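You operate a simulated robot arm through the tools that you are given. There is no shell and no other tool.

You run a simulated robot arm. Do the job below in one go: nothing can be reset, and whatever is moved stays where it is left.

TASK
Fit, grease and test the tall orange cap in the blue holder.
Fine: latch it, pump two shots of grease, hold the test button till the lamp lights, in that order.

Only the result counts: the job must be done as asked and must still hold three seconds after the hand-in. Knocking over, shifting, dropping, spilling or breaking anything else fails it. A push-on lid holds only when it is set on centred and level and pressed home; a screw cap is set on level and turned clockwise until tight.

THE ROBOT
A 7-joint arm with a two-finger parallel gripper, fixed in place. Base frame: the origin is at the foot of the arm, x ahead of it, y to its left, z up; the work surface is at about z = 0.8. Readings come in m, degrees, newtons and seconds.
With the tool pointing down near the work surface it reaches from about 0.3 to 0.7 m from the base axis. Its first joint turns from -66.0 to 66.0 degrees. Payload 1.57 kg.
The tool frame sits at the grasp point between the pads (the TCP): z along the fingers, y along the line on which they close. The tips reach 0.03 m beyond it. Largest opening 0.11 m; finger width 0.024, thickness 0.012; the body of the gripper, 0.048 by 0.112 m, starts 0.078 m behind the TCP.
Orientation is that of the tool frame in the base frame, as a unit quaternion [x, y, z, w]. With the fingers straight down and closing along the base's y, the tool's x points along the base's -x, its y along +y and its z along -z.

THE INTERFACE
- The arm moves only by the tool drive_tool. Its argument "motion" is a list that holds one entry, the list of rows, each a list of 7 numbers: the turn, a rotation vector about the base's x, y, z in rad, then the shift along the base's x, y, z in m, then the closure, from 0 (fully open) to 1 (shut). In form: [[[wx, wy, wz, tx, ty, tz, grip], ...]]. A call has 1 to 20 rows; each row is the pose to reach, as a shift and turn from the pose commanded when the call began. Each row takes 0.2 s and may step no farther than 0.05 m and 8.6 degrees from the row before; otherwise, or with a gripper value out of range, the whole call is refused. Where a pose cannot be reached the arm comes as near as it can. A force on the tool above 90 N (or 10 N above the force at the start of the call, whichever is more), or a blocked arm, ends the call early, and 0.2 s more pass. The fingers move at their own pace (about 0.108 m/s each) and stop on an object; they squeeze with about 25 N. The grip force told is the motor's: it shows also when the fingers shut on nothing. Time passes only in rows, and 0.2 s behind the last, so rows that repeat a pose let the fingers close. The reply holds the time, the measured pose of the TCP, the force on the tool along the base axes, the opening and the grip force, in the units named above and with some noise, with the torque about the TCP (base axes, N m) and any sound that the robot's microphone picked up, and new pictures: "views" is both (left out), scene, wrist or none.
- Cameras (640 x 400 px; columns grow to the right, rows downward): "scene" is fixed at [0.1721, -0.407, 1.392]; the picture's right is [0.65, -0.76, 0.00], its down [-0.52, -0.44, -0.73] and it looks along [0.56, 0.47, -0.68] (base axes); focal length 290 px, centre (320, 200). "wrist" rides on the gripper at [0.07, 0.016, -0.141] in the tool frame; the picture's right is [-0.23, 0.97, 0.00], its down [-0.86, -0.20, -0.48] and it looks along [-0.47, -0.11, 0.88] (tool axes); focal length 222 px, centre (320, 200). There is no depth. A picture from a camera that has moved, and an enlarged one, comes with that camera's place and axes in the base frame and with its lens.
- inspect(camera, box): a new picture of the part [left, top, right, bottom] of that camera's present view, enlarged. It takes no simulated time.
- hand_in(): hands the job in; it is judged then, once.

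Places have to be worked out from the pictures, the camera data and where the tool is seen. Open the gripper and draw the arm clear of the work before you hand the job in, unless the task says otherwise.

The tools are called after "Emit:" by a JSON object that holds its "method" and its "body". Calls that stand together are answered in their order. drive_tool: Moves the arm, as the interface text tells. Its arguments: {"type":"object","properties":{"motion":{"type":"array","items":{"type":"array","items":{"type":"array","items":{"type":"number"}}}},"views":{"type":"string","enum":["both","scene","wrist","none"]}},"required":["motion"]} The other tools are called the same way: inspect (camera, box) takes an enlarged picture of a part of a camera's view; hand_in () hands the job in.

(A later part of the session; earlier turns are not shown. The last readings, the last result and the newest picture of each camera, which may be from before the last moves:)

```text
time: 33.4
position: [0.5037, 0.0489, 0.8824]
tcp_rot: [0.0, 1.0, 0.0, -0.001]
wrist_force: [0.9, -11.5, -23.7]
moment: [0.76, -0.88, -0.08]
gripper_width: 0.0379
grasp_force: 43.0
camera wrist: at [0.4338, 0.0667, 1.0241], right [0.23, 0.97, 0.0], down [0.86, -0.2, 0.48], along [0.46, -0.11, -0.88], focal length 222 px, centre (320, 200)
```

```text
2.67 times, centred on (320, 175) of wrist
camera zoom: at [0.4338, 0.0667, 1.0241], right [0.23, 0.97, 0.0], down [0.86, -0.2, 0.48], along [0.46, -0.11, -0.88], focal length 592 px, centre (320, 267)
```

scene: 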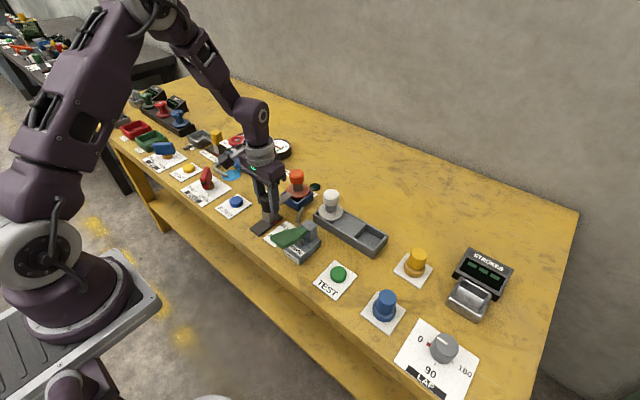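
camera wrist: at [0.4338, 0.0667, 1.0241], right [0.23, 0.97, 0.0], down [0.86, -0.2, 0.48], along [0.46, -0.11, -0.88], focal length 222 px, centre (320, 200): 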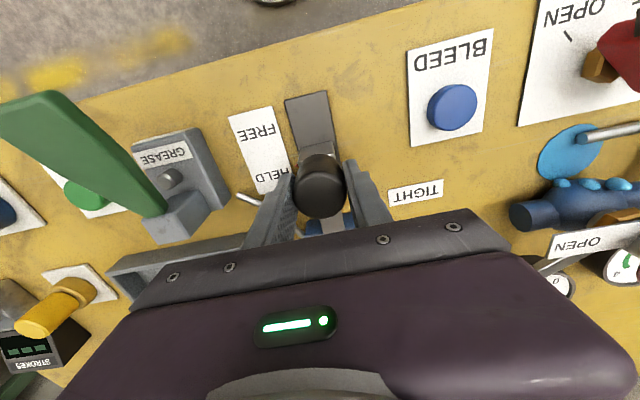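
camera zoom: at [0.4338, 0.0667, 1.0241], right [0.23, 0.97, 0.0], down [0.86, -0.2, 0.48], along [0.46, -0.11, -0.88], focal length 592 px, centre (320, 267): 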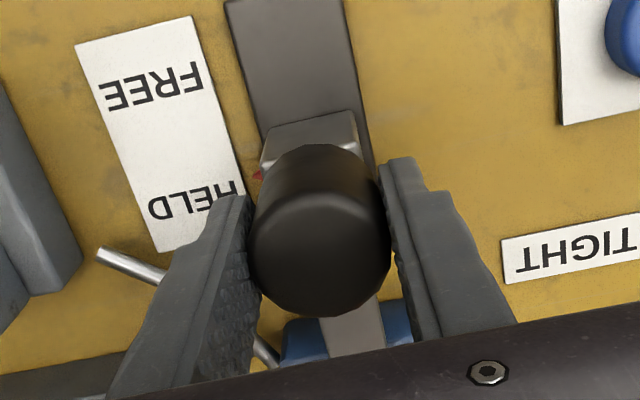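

The bolt is passing over the near edge of the flange without resistance, and the pointer is about 1 cm short of HELD. I'll relax z slightly and continue in 2 mm steps.

Emit:
{"method": "drive_tool", "body": {"motion": [[[0, 0, 0, 0.001, -0.0005, -0.0005, 1], [0, 0, 0, 0.003, -0.0008, -0.0006, 1], [0, 0, 0, 0.005, -0.0008, -0.0006, 1], [0, 0, 0, 0.007, -0.0008, -0.0006, 1], [0, 0, 0, 0.008, -0.0008, -0.0006, 1]]], "views": "both"}}

Emit:
{"method": "inspect", "body": {"camera": "scene", "box": [230, 160, 350, 260]}}

Emit:
{"method": "inspect", "body": {"camera": "wrist", "box": [220, 100, 420, 250]}}

```text
time: 34.6
position: [0.511, 0.0507, 0.8831]
tcp_rot: [0.0, 1.0, -0.001, -0.002]
wrist_force: [-16.1, 1.3, 9.2]
moment: [-0.55, -0.46, 0.26]
gripper_width: 0.0375
grasp_force: 43.9
camera wrist: at [0.4407, 0.0666, 1.0242], right [0.23, 0.97, 0.0], down [0.86, -0.2, 0.48], along [0.46, -0.11, -0.88], focal length 222 px, centre (320, 200)
```

scene: 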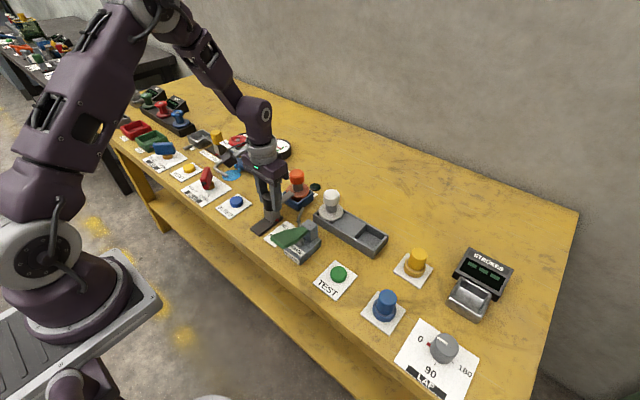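
wrist: 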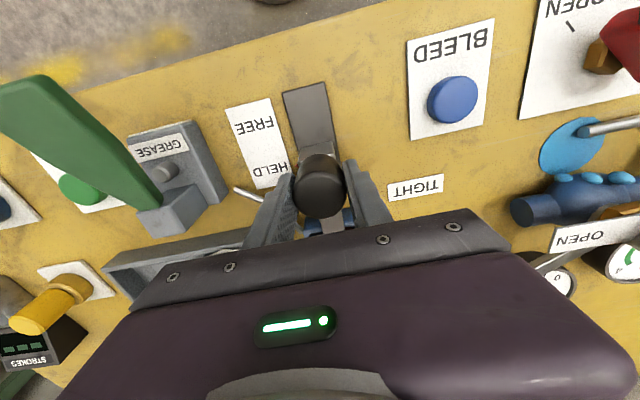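

```text
4.00 times, centred on (290, 210) of scene
camera zoom: at [0.1715, -0.407, 1.392], right [0.65, -0.76, 0.0], down [-0.52, -0.44, -0.73], along [0.56, 0.47, -0.68], focal length 1159 px, centre (440, 160)
```

zoom: 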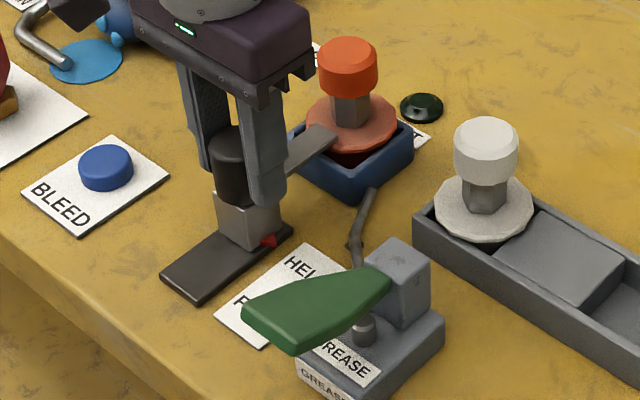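

```text
2.67 times, centred on (320, 175) of wrist
camera zoom: at [0.4407, 0.0666, 1.0242], right [0.23, 0.97, 0.0], down [0.86, -0.2, 0.48], along [0.46, -0.11, -0.88], focal length 592 px, centre (320, 267)
```

zoom: 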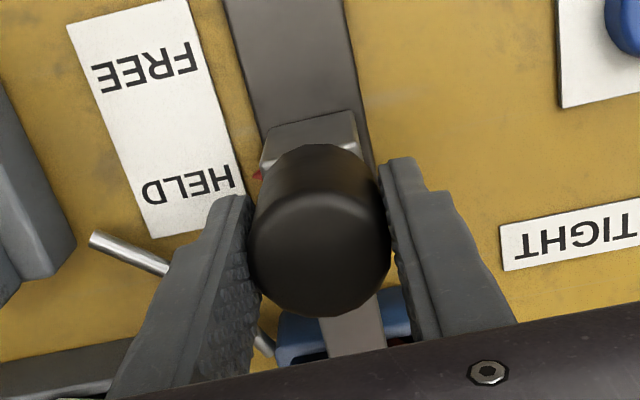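

The pointer now lines up with HELD as it did with FREE before, and a 16 N reaction in x suggests the end stop. I'll push 1.5 mm more to make sure it is home.

Emit:
{"method": "drive_tool", "body": {"motion": [[[0, 0, 0, 0.001, 0, 0, 1], [0, 0, 0, 0.0015, 0, 0, 1], [0, 0, 0, 0.0015, 0, 0, 1]]], "views": "wrist"}}

Emit:
{"method": "inspect", "body": {"camera": "wrist", "box": [220, 100, 420, 250]}}

Emit:
{"method": "inspect", "body": {"camera": "scene", "box": [260, 160, 340, 220]}}

```text
time: 35.4
position: [0.5105, 0.0499, 0.8823]
tcp_rot: [0.0, 1.0, 0.0, -0.003]
wrist_force: [-32.4, 9.4, 18.8]
moment: [0.78, 0.2, 0.13]
gripper_width: 0.0377
grasp_force: 43.6
camera wrist: at [0.4415, 0.0666, 1.0243], right [0.23, 0.97, 0.0], down [0.86, -0.2, 0.47], along [0.46, -0.11, -0.88], focal length 222 px, centre (320, 200)
```

wrist: 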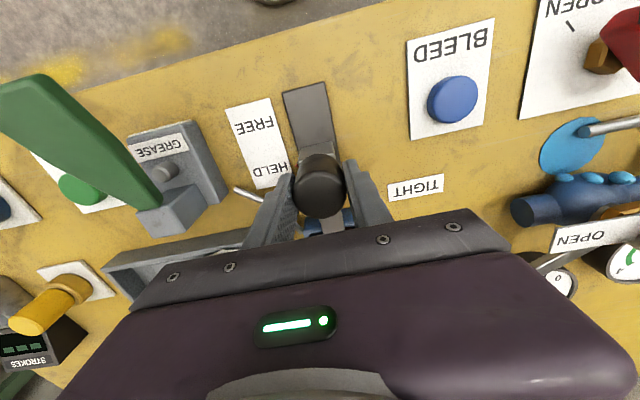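

```text
2.67 times, centred on (320, 175) of wrist
camera zoom: at [0.4415, 0.0666, 1.0243], right [0.23, 0.97, 0.0], down [0.86, -0.2, 0.47], along [0.46, -0.11, -0.88], focal length 592 px, centre (320, 267)
```

zoom: 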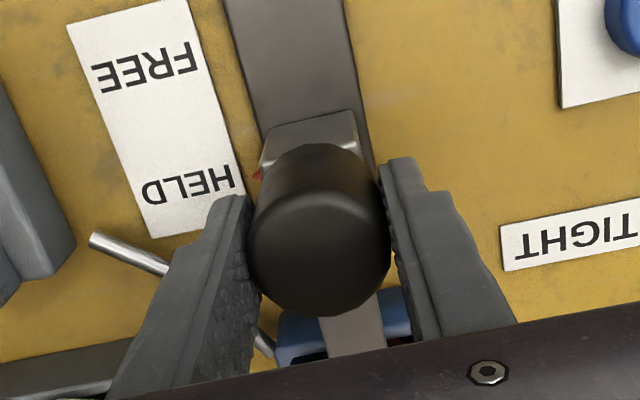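

```text
6.67 times, centred on (300, 190) of scene
camera zoom: at [0.171, -0.4068, 1.3922], right [0.65, -0.76, 0.0], down [-0.52, -0.44, -0.73], along [0.56, 0.47, -0.68], focal length 1931 px, centre (453, 267)
```

zoom: 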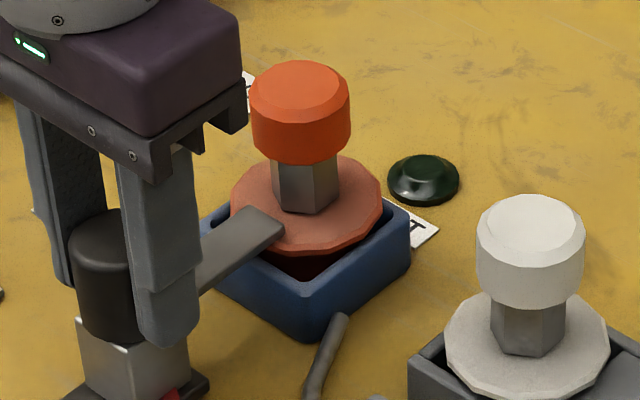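

It's at a hard stop: 32 N with no movement, the bolt lies over the flange and the cap is undisturbed. I'll take off the pushing load, open the fingers and rise clear.

Emit:
{"method": "drive_tool", "body": {"motion": [[[0, 0, 0, -0.001, 0, 0, 1], [0, 0, 0, -0.002, 0, 0, 1], [0, 0, 0, -0.002, 0, 0, 0.6], [0, 0, 0, -0.002, 0, 0, 0.45], [0, 0, 0, -0.002, 0, 0.002, 0.45], [0, 0, 0, -0.002, 0, 0.03, 0.45], [0, 0, 0, -0.002, 0, 0.07, 0.45], [0, 0, 0, -0.002, 0, 0.11, 0.45]]], "views": "both"}}

Emit:
{"method": "inspect", "body": {"camera": "scene", "box": [240, 160, 340, 235]}}

Emit:
{"method": "inspect", "body": {"camera": "wrist", "box": [140, 60, 400, 230]}}

```text
time: 37.2
position: [0.5127, 0.0506, 0.9927]
tcp_rot: [0.0, 1.0, 0.0, 0.0]
wrist_force: [-0.1, -0.3, 0.6]
moment: [0.01, -0.02, -0.01]
gripper_width: 0.0606
grasp_force: 0.0
camera wrist: at [0.4412, 0.0674, 1.1338], right [0.23, 0.97, 0.0], down [0.86, -0.2, 0.48], along [0.47, -0.11, -0.88], focal length 222 px, centre (320, 200)
```

scene: 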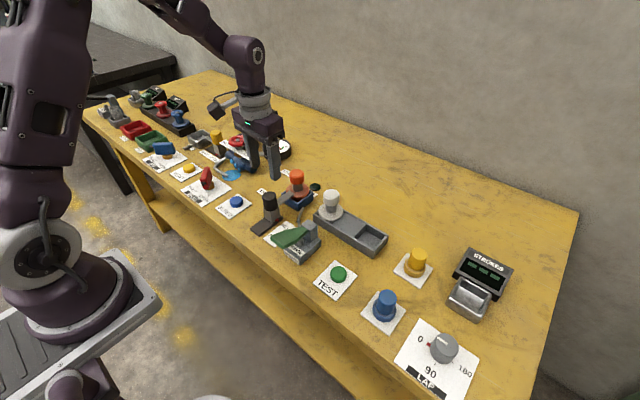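
wrist: 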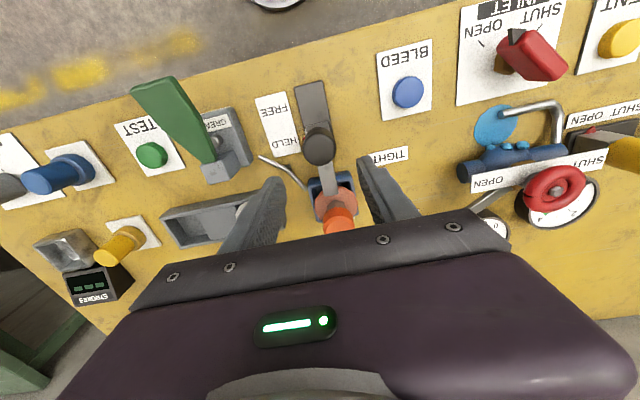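

```text
5.33 times, centred on (290, 198) of scene
camera zoom: at [0.1721, -0.407, 1.392], right [0.65, -0.76, 0.0], down [-0.52, -0.44, -0.73], along [0.56, 0.47, -0.68], focal length 1545 px, centre (480, 213)
```

zoom: 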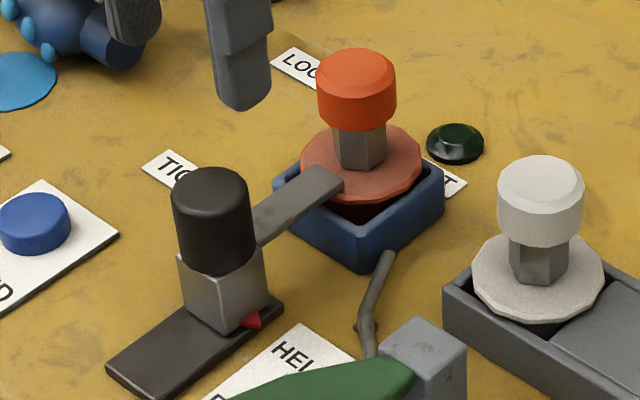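

```text
2.35 times, centred on (270, 145) of wrist
camera zoom: at [0.4412, 0.0674, 1.1338], right [0.23, 0.97, 0.0], down [0.86, -0.2, 0.48], along [0.47, -0.11, -0.88], focal length 523 px, centre (438, 329)
```

zoom: 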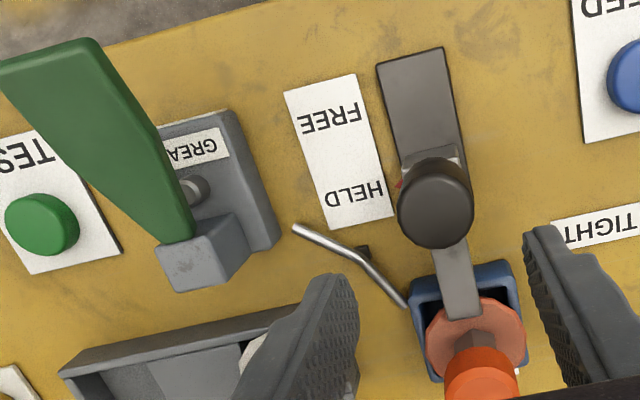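

The latch is set: pointer at HELD and bolt over the flange. Next is the grease pump, and I'll move above its green lever to measure where to press.

Emit:
{"method": "drive_tool", "body": {"motion": [[[0, 0, 0, -0.02, -0.02, 0.03, 0.2], [0, 0, 0, -0.04, -0.055, 0.05, 0.2], [0, 0, 0, -0.06, -0.09, 0.055, 0.2], [0, 0, 0, -0.08, -0.12, 0.055, 0.2], [0, 0, 0, -0.09, -0.134, 0.055, 0.2], [0, 0, 0, -0.09, -0.134, 0.055, 0.2]]], "views": "both"}}

Emit:
{"method": "inspect", "body": {"camera": "wrist", "box": [220, 70, 420, 220]}}

Emit:
{"method": "inspect", "body": {"camera": "scene", "box": [250, 190, 350, 270]}}

```text
time: 38.6
position: [0.4207, -0.083, 1.0461]
tcp_rot: [0.0, 1.0, 0.0, 0.0]
wrist_force: [0.0, -0.3, -0.1]
moment: [-0.02, -0.03, 0.01]
gripper_width: 0.0879
grasp_force: 0.1
camera wrist: at [0.3515, -0.0663, 1.1877], right [0.23, 0.97, 0.0], down [0.86, -0.2, 0.48], along [0.47, -0.11, -0.88], focal length 222 px, centre (320, 200)
```

scene: 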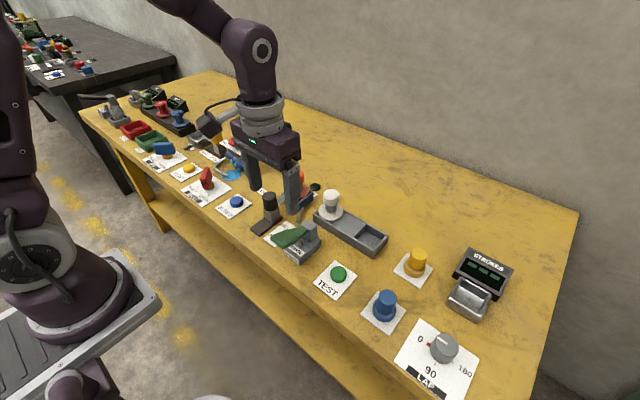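
wrist: 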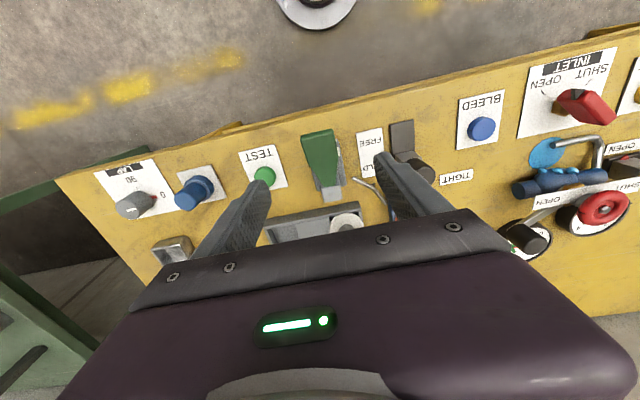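

```text
2.67 times, centred on (320, 145) of wrist
camera zoom: at [0.3515, -0.0663, 1.1877], right [0.23, 0.97, 0.0], down [0.86, -0.2, 0.48], along [0.47, -0.11, -0.88], focal length 592 px, centre (320, 347)
```

zoom: 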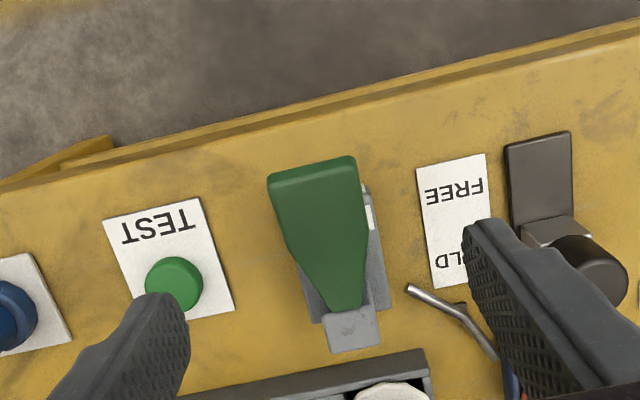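

```text
5.00 times, centred on (300, 230) of scene
camera zoom: at [0.1721, -0.407, 1.392], right [0.65, -0.76, 0.0], down [-0.52, -0.44, -0.73], along [0.56, 0.47, -0.68], focal length 1448 px, centre (420, 50)
```

zoom: 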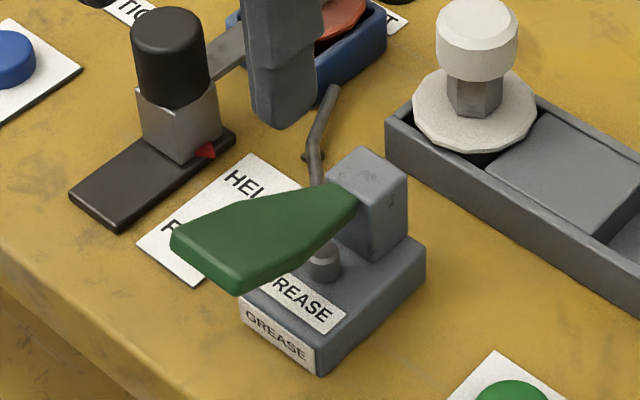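

The lever runs from its pivot at about (0.49, -0.089, 0.886) to the wide end at about (0.409, -0.087, 0.908). I'll close the fingers and hover just above the wide part at x of about 0.427.

Emit:
{"method": "drive_tool", "body": {"motion": [[[0, 0, 0, 0.0055, -0.0022, -0.02, 1], [0, 0, 0, 0.0055, -0.0022, -0.05, 1], [0, 0, 0, 0.0055, -0.0022, -0.08, 1], [0, 0, 0, 0.0055, -0.0022, -0.09, 1], [0, 0, 0, 0.0055, -0.0022, -0.09, 1]]], "views": "both"}}

Emit:
{"method": "inspect", "body": {"camera": "wrist", "box": [220, 70, 420, 220]}}

Emit:
{"method": "inspect", "body": {"camera": "scene", "box": [250, 180, 350, 270]}}

```text
time: 39.8
position: [0.4289, -0.0853, 0.957]
tcp_rot: [0.0, 1.0, 0.0, 0.0]
wrist_force: [0.1, -0.3, 0.1]
moment: [0.0, -0.01, 0.02]
gripper_width: 0.0004
grasp_force: 21.2
camera wrist: at [0.3586, -0.0693, 1.0988], right [0.23, 0.97, 0.0], down [0.86, -0.2, 0.48], along [0.47, -0.11, -0.88], focal length 222 px, centre (320, 200)
```

scene: 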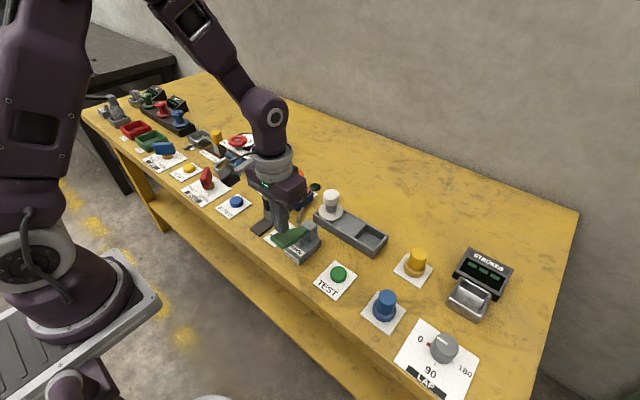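
wrist: 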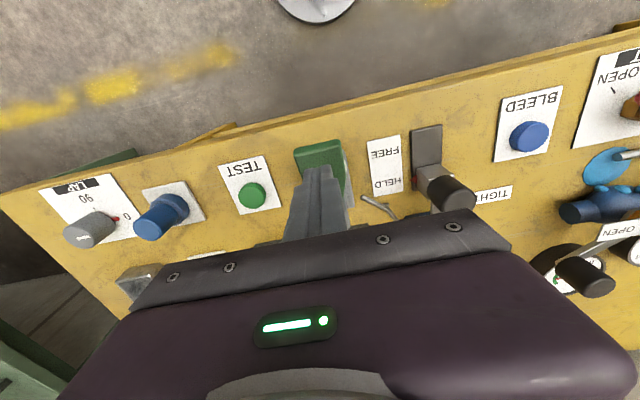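

```text
2.67 times, centred on (320, 145) of wrist
camera zoom: at [0.3586, -0.0693, 1.0988], right [0.23, 0.97, 0.0], down [0.86, -0.2, 0.48], along [0.47, -0.11, -0.88], focal length 592 px, centre (320, 347)
```

zoom: 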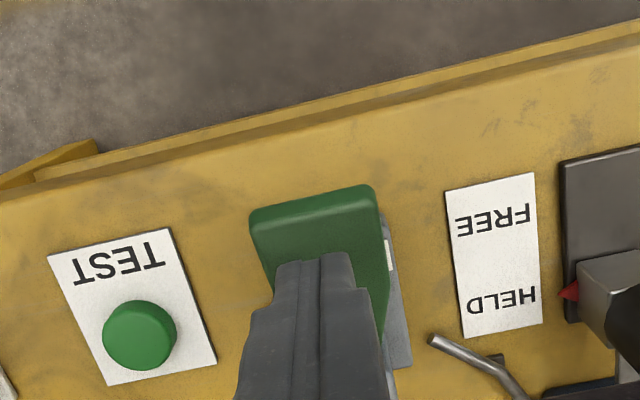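

```text
4.44 times, centred on (300, 225) of scene
camera zoom: at [0.1721, -0.407, 1.392], right [0.65, -0.76, 0.0], down [-0.52, -0.44, -0.73], along [0.56, 0.47, -0.68], focal length 1287 px, centre (409, 89)
```

zoom: 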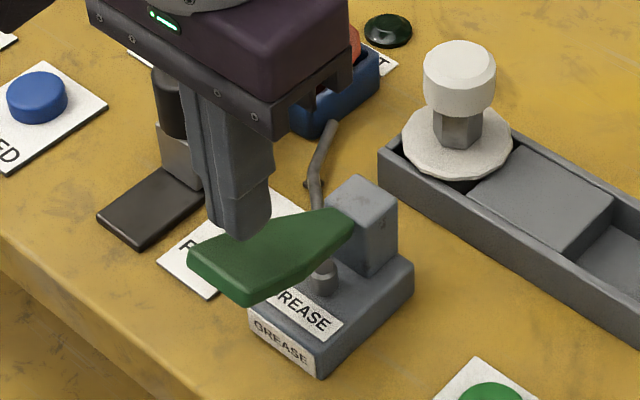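

The closed fingertips are centred over the wide part of the lever. I'll press down in small steps for the first stroke and watch the force and any sound.

Emit:
{"method": "drive_tool", "body": {"motion": [[[0, 0, 0, 0, 0, -0.01, 1], [0, 0, 0, 0, 0, -0.018, 1], [0, 0, 0, 0, 0, -0.024, 1], [0, 0, 0, 0, 0, -0.029, 1], [0, 0, 0, 0, 0, -0.034, 1]]], "views": "scene"}}

Emit:
{"method": "inspect", "body": {"camera": "scene", "box": [250, 180, 350, 270]}}

```text
time: 41.0
position: [0.4262, -0.0866, 0.9237]
tcp_rot: [0.0, 1.0, 0.0, 0.0]
wrist_force: [0.1, -0.2, 2.8]
moment: [0.02, 0.04, -0.03]
gripper_width: 0.0
grasp_force: 21.4
```

scene: 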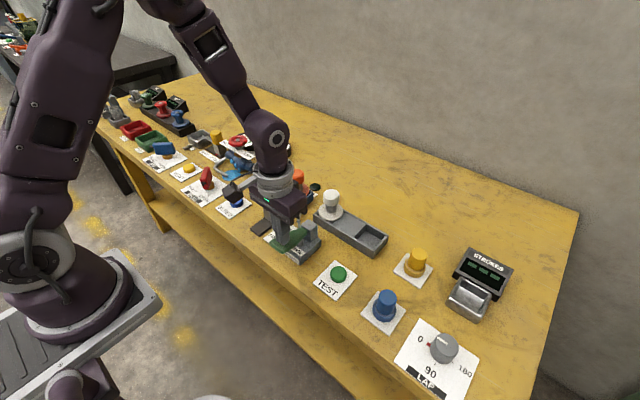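

```text
4.44 times, centred on (300, 225) of scene
camera zoom: at [0.1721, -0.407, 1.392], right [0.65, -0.76, 0.0], down [-0.52, -0.44, -0.73], along [0.56, 0.47, -0.68], focal length 1287 px, centre (409, 89)
```

zoom: 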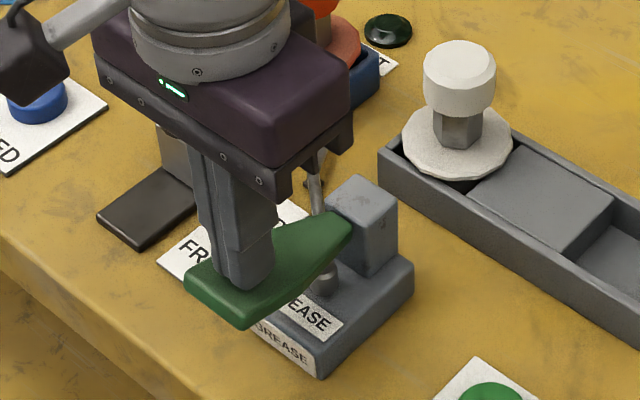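

The lever is moving down with only about 3 N of spring load. I'll continue the stroke to its bottom stop.

Emit:
{"method": "drive_tool", "body": {"motion": [[[0, 0, 0, 0, 0, -0.005, 1], [0, 0, 0, 0, 0, -0.01, 1], [0, 0, 0, 0, 0, -0.015, 1], [0, 0, 0, 0, 0, -0.02, 1]]], "views": "scene"}}

Emit:
{"method": "inspect", "body": {"camera": "scene", "box": [250, 180, 350, 270]}}

```text
time: 42.0
position: [0.4271, -0.0857, 0.903]
tcp_rot: [0.001, 1.0, 0.0, 0.0]
wrist_force: [-2.2, -1.9, 3.3]
moment: [-0.03, 0.1, 0.03]
gripper_width: 0.0
grasp_force: 21.0
```

scene: 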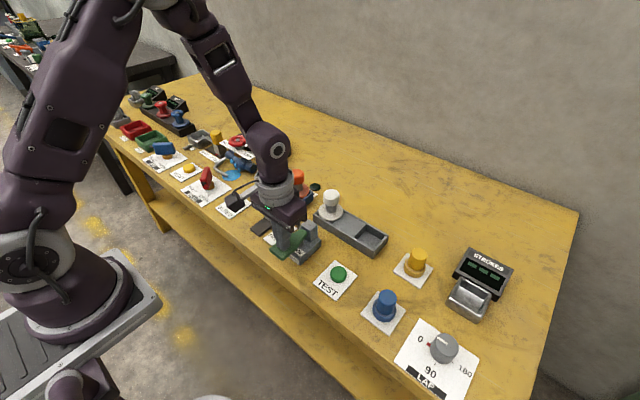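

```text
4.44 times, centred on (300, 225) of scene
camera zoom: at [0.172, -0.407, 1.392], right [0.65, -0.76, 0.0], down [-0.52, -0.44, -0.73], along [0.56, 0.47, -0.68], focal length 1287 px, centre (409, 89)
```

zoom: 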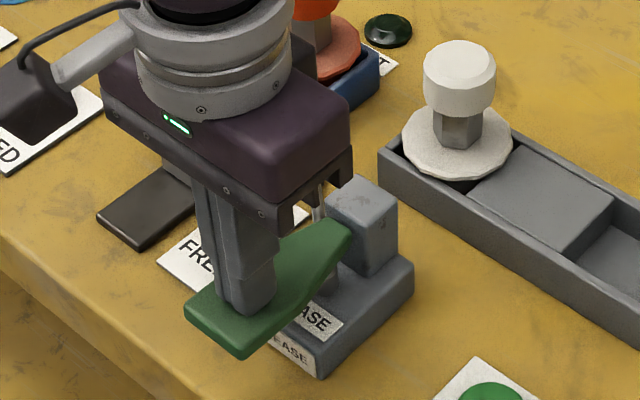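

There's still no stop at tip z of about 0.873. I'll keep pressing in small steps.

Emit:
{"method": "drive_tool", "body": {"motion": [[[0, 0, 0, 0, 0, -0.004, 1], [0, 0, 0, 0, 0, -0.008, 1], [0, 0, 0, 0, 0, -0.012, 1]]], "views": "scene"}}

Emit:
{"method": "inspect", "body": {"camera": "scene", "box": [250, 180, 350, 270]}}

```text
time: 42.8
position: [0.4266, -0.0862, 0.8899]
tcp_rot: [0.0, 1.0, 0.0, 0.0]
wrist_force: [-2.6, -0.2, 5.4]
moment: [-0.01, 0.0, -0.02]
gripper_width: 0.0
grasp_force: 21.5
```

scene: 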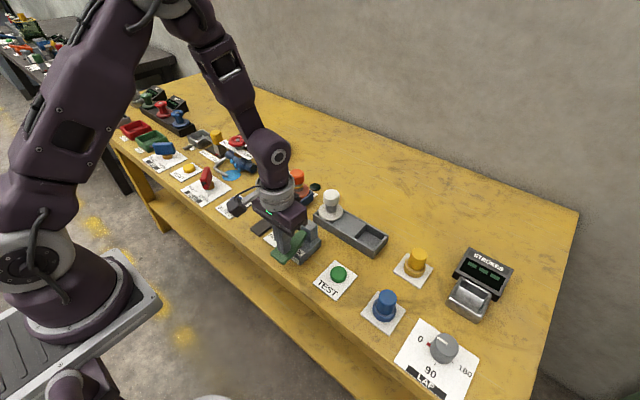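

```text
4.44 times, centred on (300, 225) of scene
camera zoom: at [0.172, -0.407, 1.392], right [0.65, -0.76, 0.0], down [-0.52, -0.44, -0.73], along [0.56, 0.47, -0.68], focal length 1287 px, centre (409, 89)
```

zoom: 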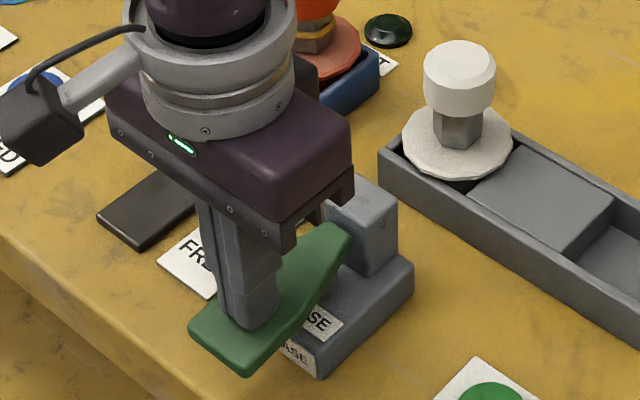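

The spring load is rising gently, now 5.4 N, and there's still no stop. I'll continue downward.

Emit:
{"method": "drive_tool", "body": {"motion": [[[0, 0, 0, 0, 0, -0.003, 1], [0, 0, 0, 0, 0, -0.006, 1], [0, 0, 0, 0, 0, -0.009, 1]]], "views": "scene"}}

Emit:
{"method": "inspect", "body": {"camera": "scene", "box": [250, 180, 350, 270]}}

```text
time: 43.6
position: [0.4279, -0.0858, 0.8859]
tcp_rot: [0.0, 1.0, 0.0, 0.003]
wrist_force: [-15.6, 6.5, 56.5]
moment: [0.18, -0.25, 0.07]
gripper_width: 0.0
grasp_force: 20.9
stopped in row 3: the force on the tool passed its limit at 97 N (the readings are from after the stop); the commanded pose is now the measured one
```

scene: 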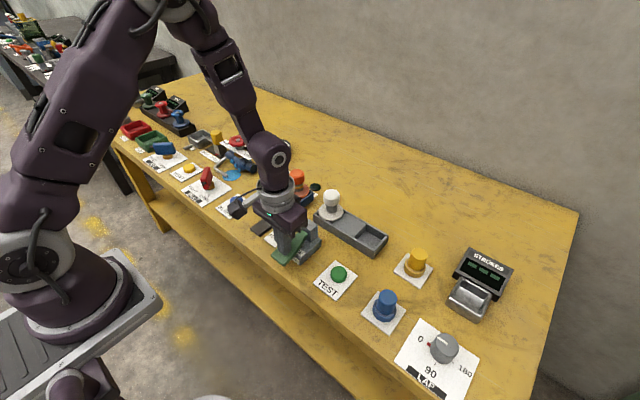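

```text
4.44 times, centred on (300, 225) of scene
camera zoom: at [0.171, -0.4067, 1.3922], right [0.65, -0.76, 0.0], down [-0.52, -0.44, -0.73], along [0.56, 0.47, -0.68], focal length 1287 px, centre (409, 89)
```

zoom: 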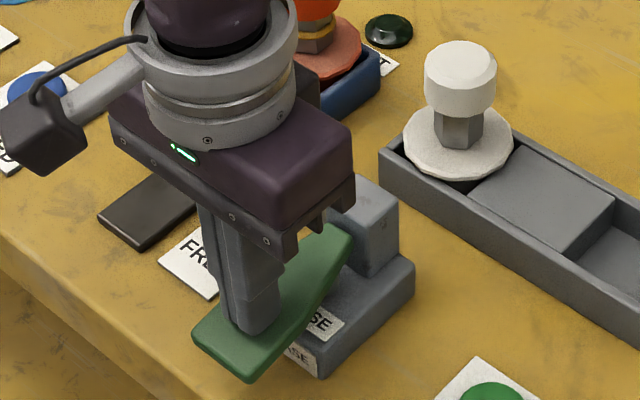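

The lever hit its hard bottom stop, and an amber ring seems to have appeared at the cap's stem, which would be the first shot of grease. I'll raise the hand fully so the lever returns, then look.

Emit:
{"method": "drive_tool", "body": {"motion": [[[0, 0, 0, 0, 0, 0.01, 1], [0, 0, 0, 0, 0, 0.025, 1], [0, 0, 0, 0, 0, 0.045, 1], [0, 0, 0, 0, 0, 0.065, 1], [0, 0, 0, 0, 0, 0.08, 1], [0, 0, 0, 0, 0, 0.08, 1]]], "views": "both"}}

Emit:
{"method": "inspect", "body": {"camera": "scene", "box": [250, 180, 350, 270]}}

Emit:
{"method": "inspect", "body": {"camera": "scene", "box": [270, 160, 340, 215]}}

```text
time: 45.0
position: [0.4278, -0.0845, 0.9642]
tcp_rot: [0.001, 1.0, 0.001, 0.002]
wrist_force: [-0.2, -0.5, 0.8]
moment: [0.01, -0.03, 0.0]
gripper_width: 0.0
grasp_force: 21.4
camera wrist: at [0.3571, -0.0694, 1.106], right [0.23, 0.97, 0.0], down [0.85, -0.2, 0.48], along [0.47, -0.11, -0.88], focal length 222 px, centre (320, 200)
```

scene: 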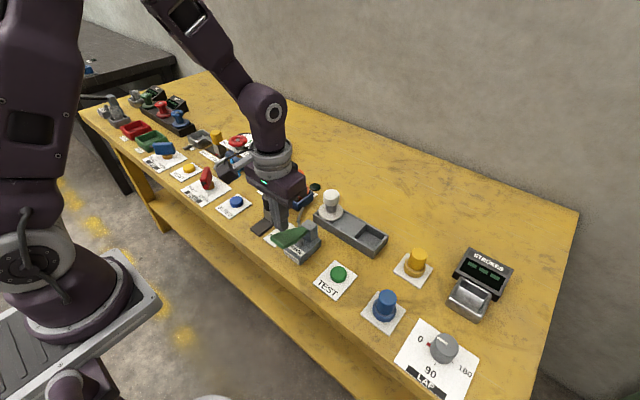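
wrist: 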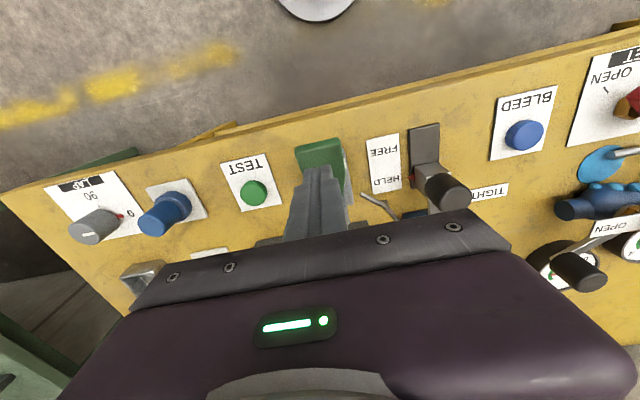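

```text
4.44 times, centred on (300, 225) of scene
camera zoom: at [0.1721, -0.407, 1.392], right [0.65, -0.76, 0.0], down [-0.52, -0.44, -0.73], along [0.56, 0.47, -0.68], focal length 1287 px, centre (409, 89)
```

zoom: 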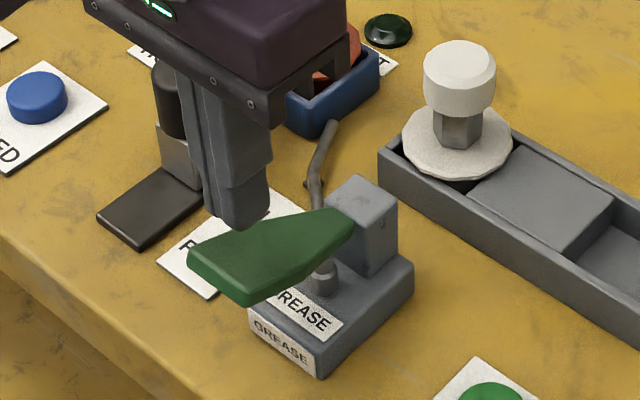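

```text
7.27 times, centred on (305, 188) of scene
camera zoom: at [0.1721, -0.407, 1.392], right [0.65, -0.76, 0.0], down [-0.52, -0.44, -0.73], along [0.56, 0.47, -0.68], focal length 2107 px, centre (429, 291)
```

zoom: 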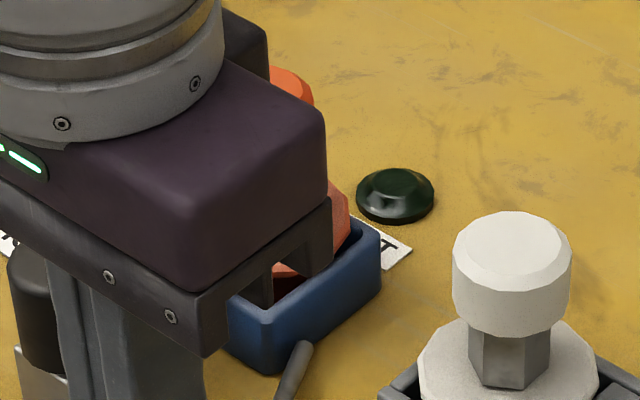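

The lever is fully back up. I'll raise the hand briefly to check the cap for the first grease shot before doing the second.

Emit:
{"method": "drive_tool", "body": {"motion": [[[0, 0, 0, 0, 0, 0.04, 1], [0, 0, 0, -0.01, 0, 0.08, 1], [0, 0, 0, -0.02, 0, 0.11, 1]]], "views": "both"}}

Emit:
{"method": "inspect", "body": {"camera": "scene", "box": [270, 160, 340, 215]}}

Emit:
{"method": "inspect", "body": {"camera": "wrist", "box": [300, 120, 460, 230]}}

```text
time: 45.8
position: [0.4083, -0.0877, 1.0756]
tcp_rot: [0.0, 1.0, 0.0, 0.003]
wrist_force: [-0.3, 0.7, 0.4]
moment: [0.0, -0.01, 0.07]
gripper_width: 0.0001
grasp_force: 21.4
camera wrist: at [0.3379, -0.0705, 1.2165], right [0.23, 0.97, 0.0], down [0.85, -0.2, 0.48], along [0.47, -0.11, -0.88], focal length 222 px, centre (320, 200)
```

scene: 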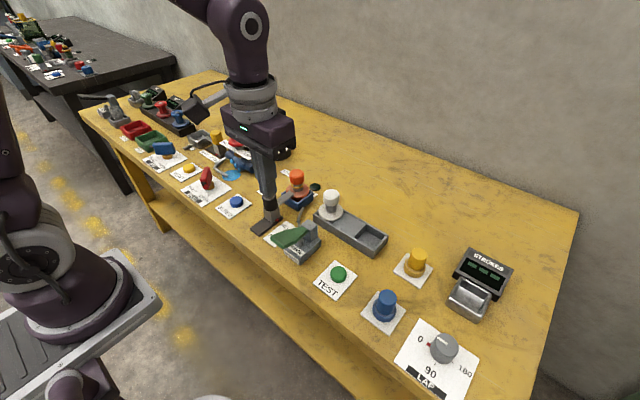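
wrist: 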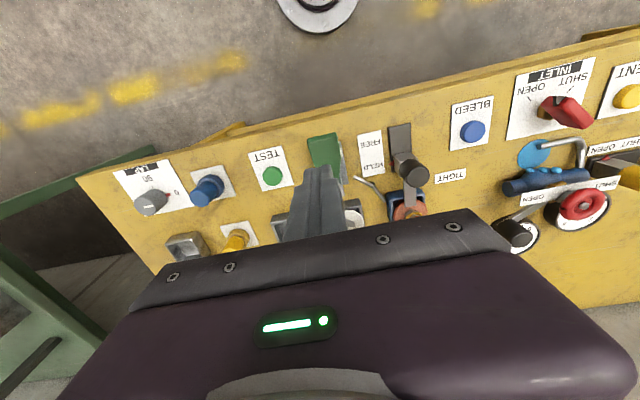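

```text
7.27 times, centred on (305, 188) of scene
camera zoom: at [0.1721, -0.407, 1.392], right [0.65, -0.76, 0.0], down [-0.52, -0.44, -0.73], along [0.56, 0.47, -0.68], focal length 2107 px, centre (429, 291)
```

zoom: 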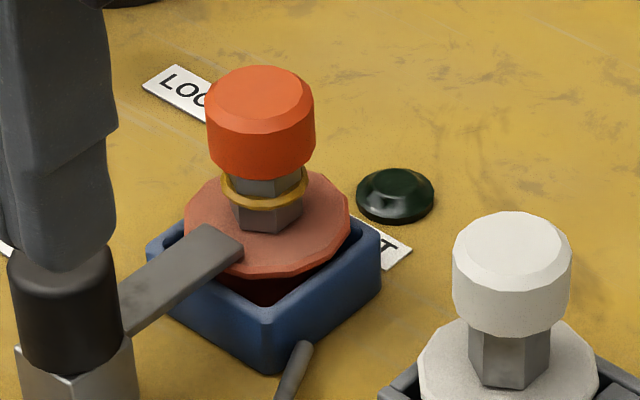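

```text
3.64 times, centred on (380, 175) of wrist
camera zoom: at [0.3379, -0.0705, 1.2165], right [0.23, 0.97, 0.0], down [0.85, -0.2, 0.48], along [0.47, -0.11, -0.88], focal length 808 px, centre (102, 291)
```

zoom: 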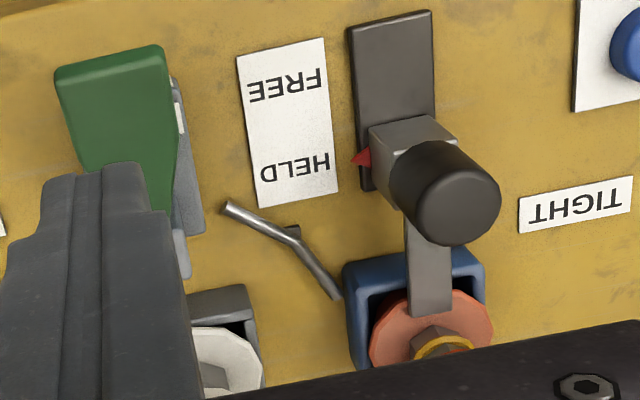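

One amber ring sits on the stem, so the first shot counted. I'll make the second stroke the same way, stopping just at the bottom.

Emit:
{"method": "drive_tool", "body": {"motion": [[[0, 0, 0, 0.01, 0, -0.04, 1], [0, 0, 0, 0.02, 0, -0.08, 1], [0, 0, 0, 0.02, 0, -0.11, 1], [0, 0, 0, 0.02, 0, -0.125, 1], [0, 0, 0, 0.02, 0, -0.135, 1], [0, 0, 0, 0.02, 0, -0.145, 1], [0, 0, 0, 0.02, 0, -0.155, 1], [0, 0, 0, 0.02, 0, -0.165, 1], [0, 0, 0, 0.02, 0, -0.175, 1], [0, 0, 0, 0.02, 0, -0.183, 1], [0, 0, 0, 0.02, 0, -0.187, 1], [0, 0, 0, 0.02, 0, -0.189, 1], [0, 0, 0, 0.02, 0, -0.1905, 1]]], "views": "scene"}}

Emit:
{"method": "inspect", "body": {"camera": "scene", "box": [250, 160, 350, 270]}}

```text
time: 48.6
position: [0.4275, -0.0863, 0.8858]
tcp_rot: [0.001, 1.0, 0.0, 0.004]
wrist_force: [-12.4, 2.4, 72.6]
moment: [0.15, -0.47, -0.08]
gripper_width: 0.0
grasp_force: 21.3
```

scene: 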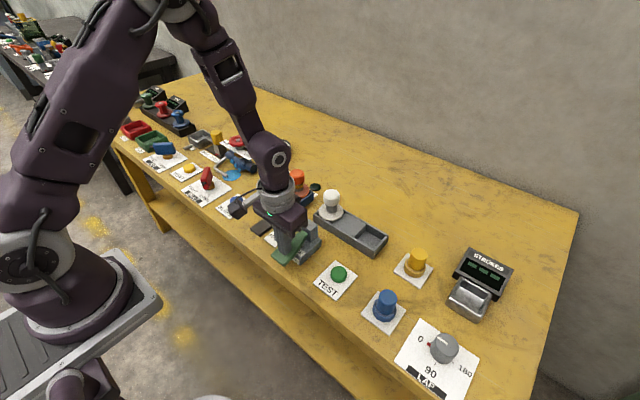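

```text
3.64 times, centred on (300, 215) of scene
camera zoom: at [0.1708, -0.4067, 1.3922], right [0.65, -0.76, 0.0], down [-0.52, -0.44, -0.73], along [0.56, 0.47, -0.68], focal length 1053 px, centre (393, 146)
```

zoom: 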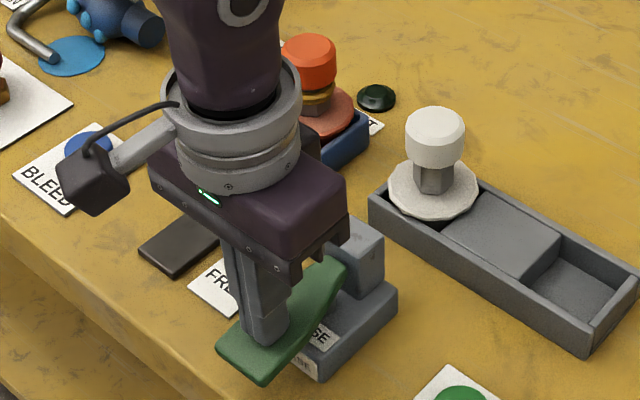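

The second stroke is at the bottom stop with a 72 N reaction. I'll raise the hand fully to let the lever return and check for two grease rings.

Emit:
{"method": "drive_tool", "body": {"motion": [[[0, 0, 0, 0, 0, 0.01, 1], [0, 0, 0, 0, 0, 0.025, 1], [0, 0, 0, 0, 0, 0.045, 1], [0, 0, 0, 0, 0, 0.065, 1], [0, 0, 0, 0, 0, 0.08, 1], [0, 0, 0, 0, 0, 0.12, 1], [0, 0, 0, -0.01, 0, 0.16, 1], [0, 0, 0, -0.02, 0, 0.19, 1]]], "views": "both"}}

Emit:
{"method": "inspect", "body": {"camera": "scene", "box": [270, 160, 340, 215]}}

Emit:
{"method": "inspect", "body": {"camera": "scene", "box": [250, 200, 370, 310]}}

Emit:
{"method": "inspect", "body": {"camera": "wrist", "box": [220, 110, 380, 220]}}

```text
time: 50.4
position: [0.4101, -0.0867, 1.0737]
tcp_rot: [0.0, 1.0, 0.0, 0.002]
wrist_force: [-0.4, -0.7, -0.6]
moment: [0.02, 0.02, -0.03]
gripper_width: 0.0
grasp_force: 20.9
camera wrist: at [0.3384, -0.0698, 1.2156], right [0.23, 0.97, 0.0], down [0.85, -0.2, 0.48], along [0.47, -0.11, -0.88], focal length 222 px, centre (320, 200)
```

scene: 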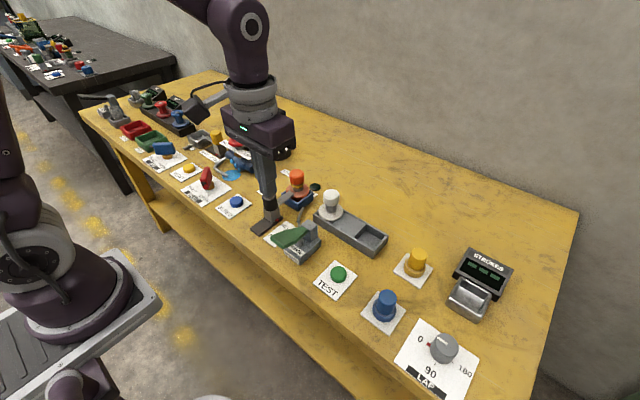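
wrist: 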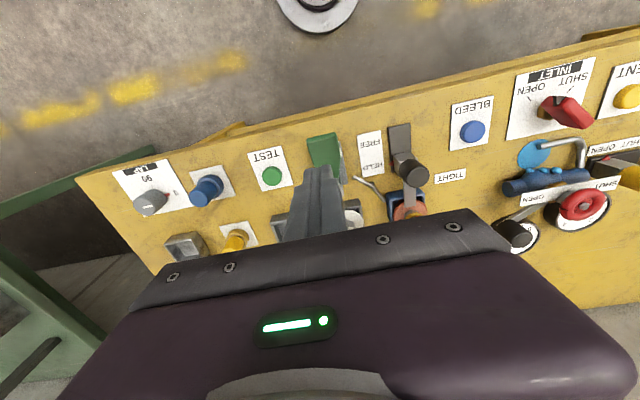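

```text
7.27 times, centred on (305, 188) of scene
camera zoom: at [0.1721, -0.407, 1.392], right [0.65, -0.76, 0.0], down [-0.52, -0.44, -0.73], along [0.56, 0.47, -0.68], focal length 2107 px, centre (429, 291)
```

zoom: 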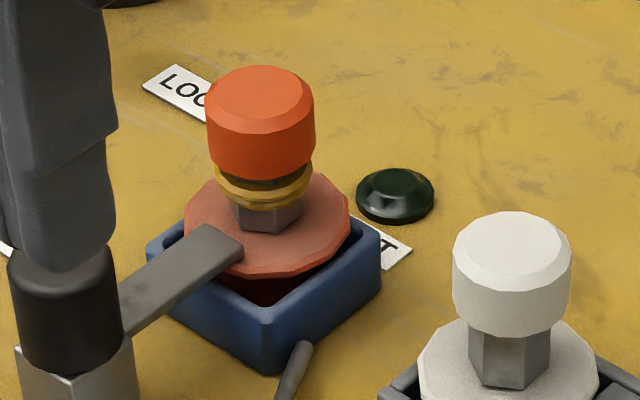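

```text
3.64 times, centred on (310, 255) of scene
camera zoom: at [0.1721, -0.407, 1.392], right [0.65, -0.76, 0.0], down [-0.52, -0.44, -0.73], along [0.56, 0.47, -0.68], focal length 1053 px, centre (356, 0)
```

zoom: 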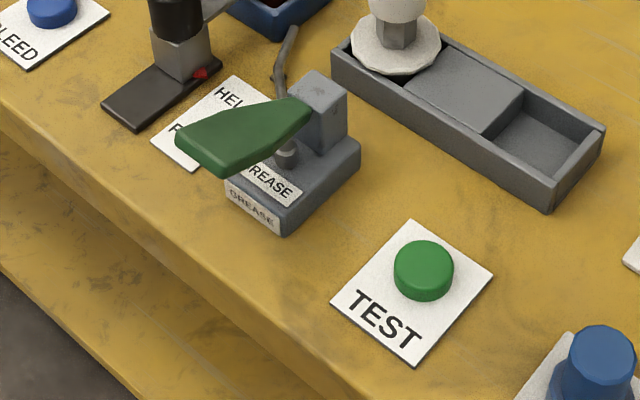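

```text
3.64 times, centred on (300, 165) of wrist
camera zoom: at [0.3384, -0.0698, 1.2156], right [0.23, 0.97, 0.0], down [0.85, -0.2, 0.48], along [0.47, -0.11, -0.88], focal length 808 px, centre (393, 327)
```

zoom: 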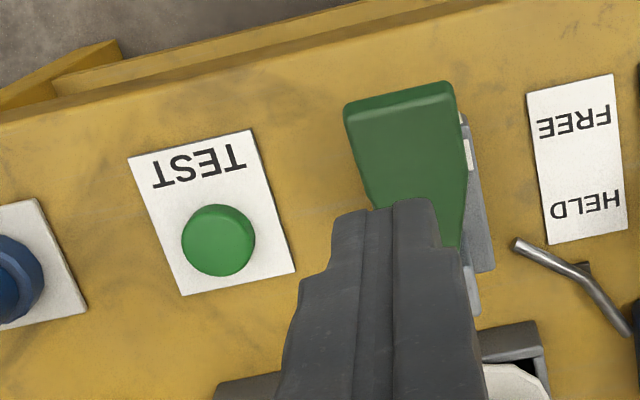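

Two grease rings are on the stem and the lever is back up. Now the TEST button, which I judge to be near (0.478, -0.198). I'll hover above it with the fingers open to check, correcting the tiny tilt left from the press.

Emit:
{"method": "drive_tool", "body": {"motion": [[[0, 0.002, 0, 0.02, -0.03, 0, 0.6], [0, 0.004, 0, 0.04, -0.065, -0.02, 0.3], [0, 0.006, 0, 0.06, -0.095, -0.05, 0.2], [0, 0.006, 0, 0.07, -0.112, -0.075, 0.2], [0, 0.006, 0, 0.07, -0.112, -0.075, 0.2]]], "views": "both"}}

Emit:
{"method": "inspect", "body": {"camera": "wrist", "box": [220, 70, 420, 220]}}

Emit:
{"method": "inspect", "body": {"camera": "scene", "box": [290, 220, 390, 310]}}

```text
time: 51.6
position: [0.4789, -0.1986, 0.9996]
tcp_rot: [-0.001, 1.0, 0.0, 0.0]
wrist_force: [-0.7, -0.8, -0.2]
moment: [-0.01, 0.03, 0.0]
gripper_width: 0.088
grasp_force: 0.0
camera wrist: at [0.4079, -0.1805, 1.1406], right [0.23, 0.97, 0.0], down [0.86, -0.2, 0.48], along [0.47, -0.11, -0.88], focal length 222 px, centre (320, 200)
```

scene: 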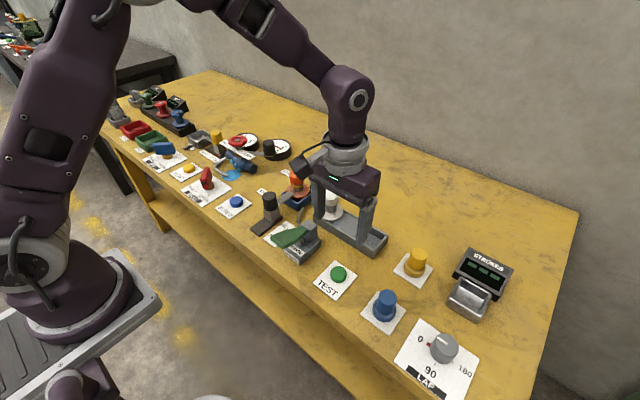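
wrist: 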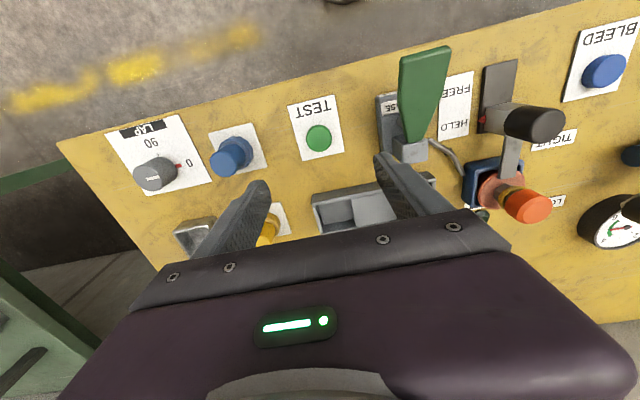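

```text
2.67 times, centred on (320, 145) of wrist
camera zoom: at [0.4079, -0.1805, 1.1406], right [0.23, 0.97, 0.0], down [0.86, -0.2, 0.48], along [0.47, -0.11, -0.88], focal length 592 px, centre (320, 347)
```

zoom: 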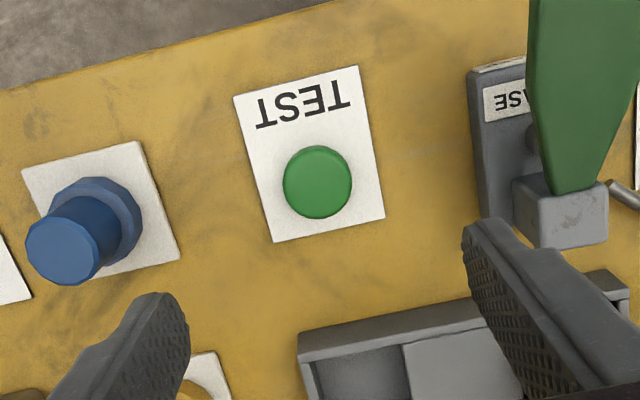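

```text
4.44 times, centred on (340, 265) of scene
camera zoom: at [0.1721, -0.407, 1.392], right [0.65, -0.76, 0.0], down [-0.52, -0.44, -0.73], along [0.56, 0.47, -0.68], focal length 1287 px, centre (231, -89)
```

zoom: 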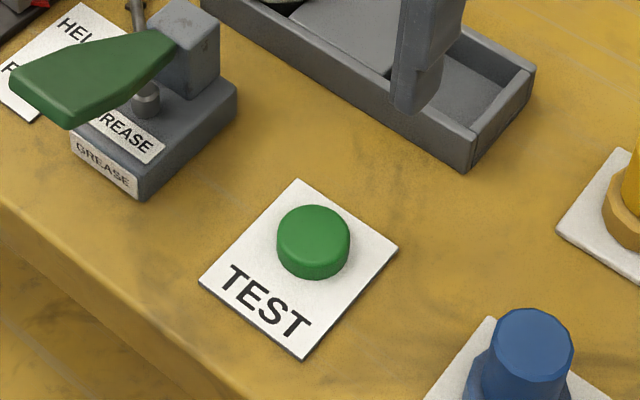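

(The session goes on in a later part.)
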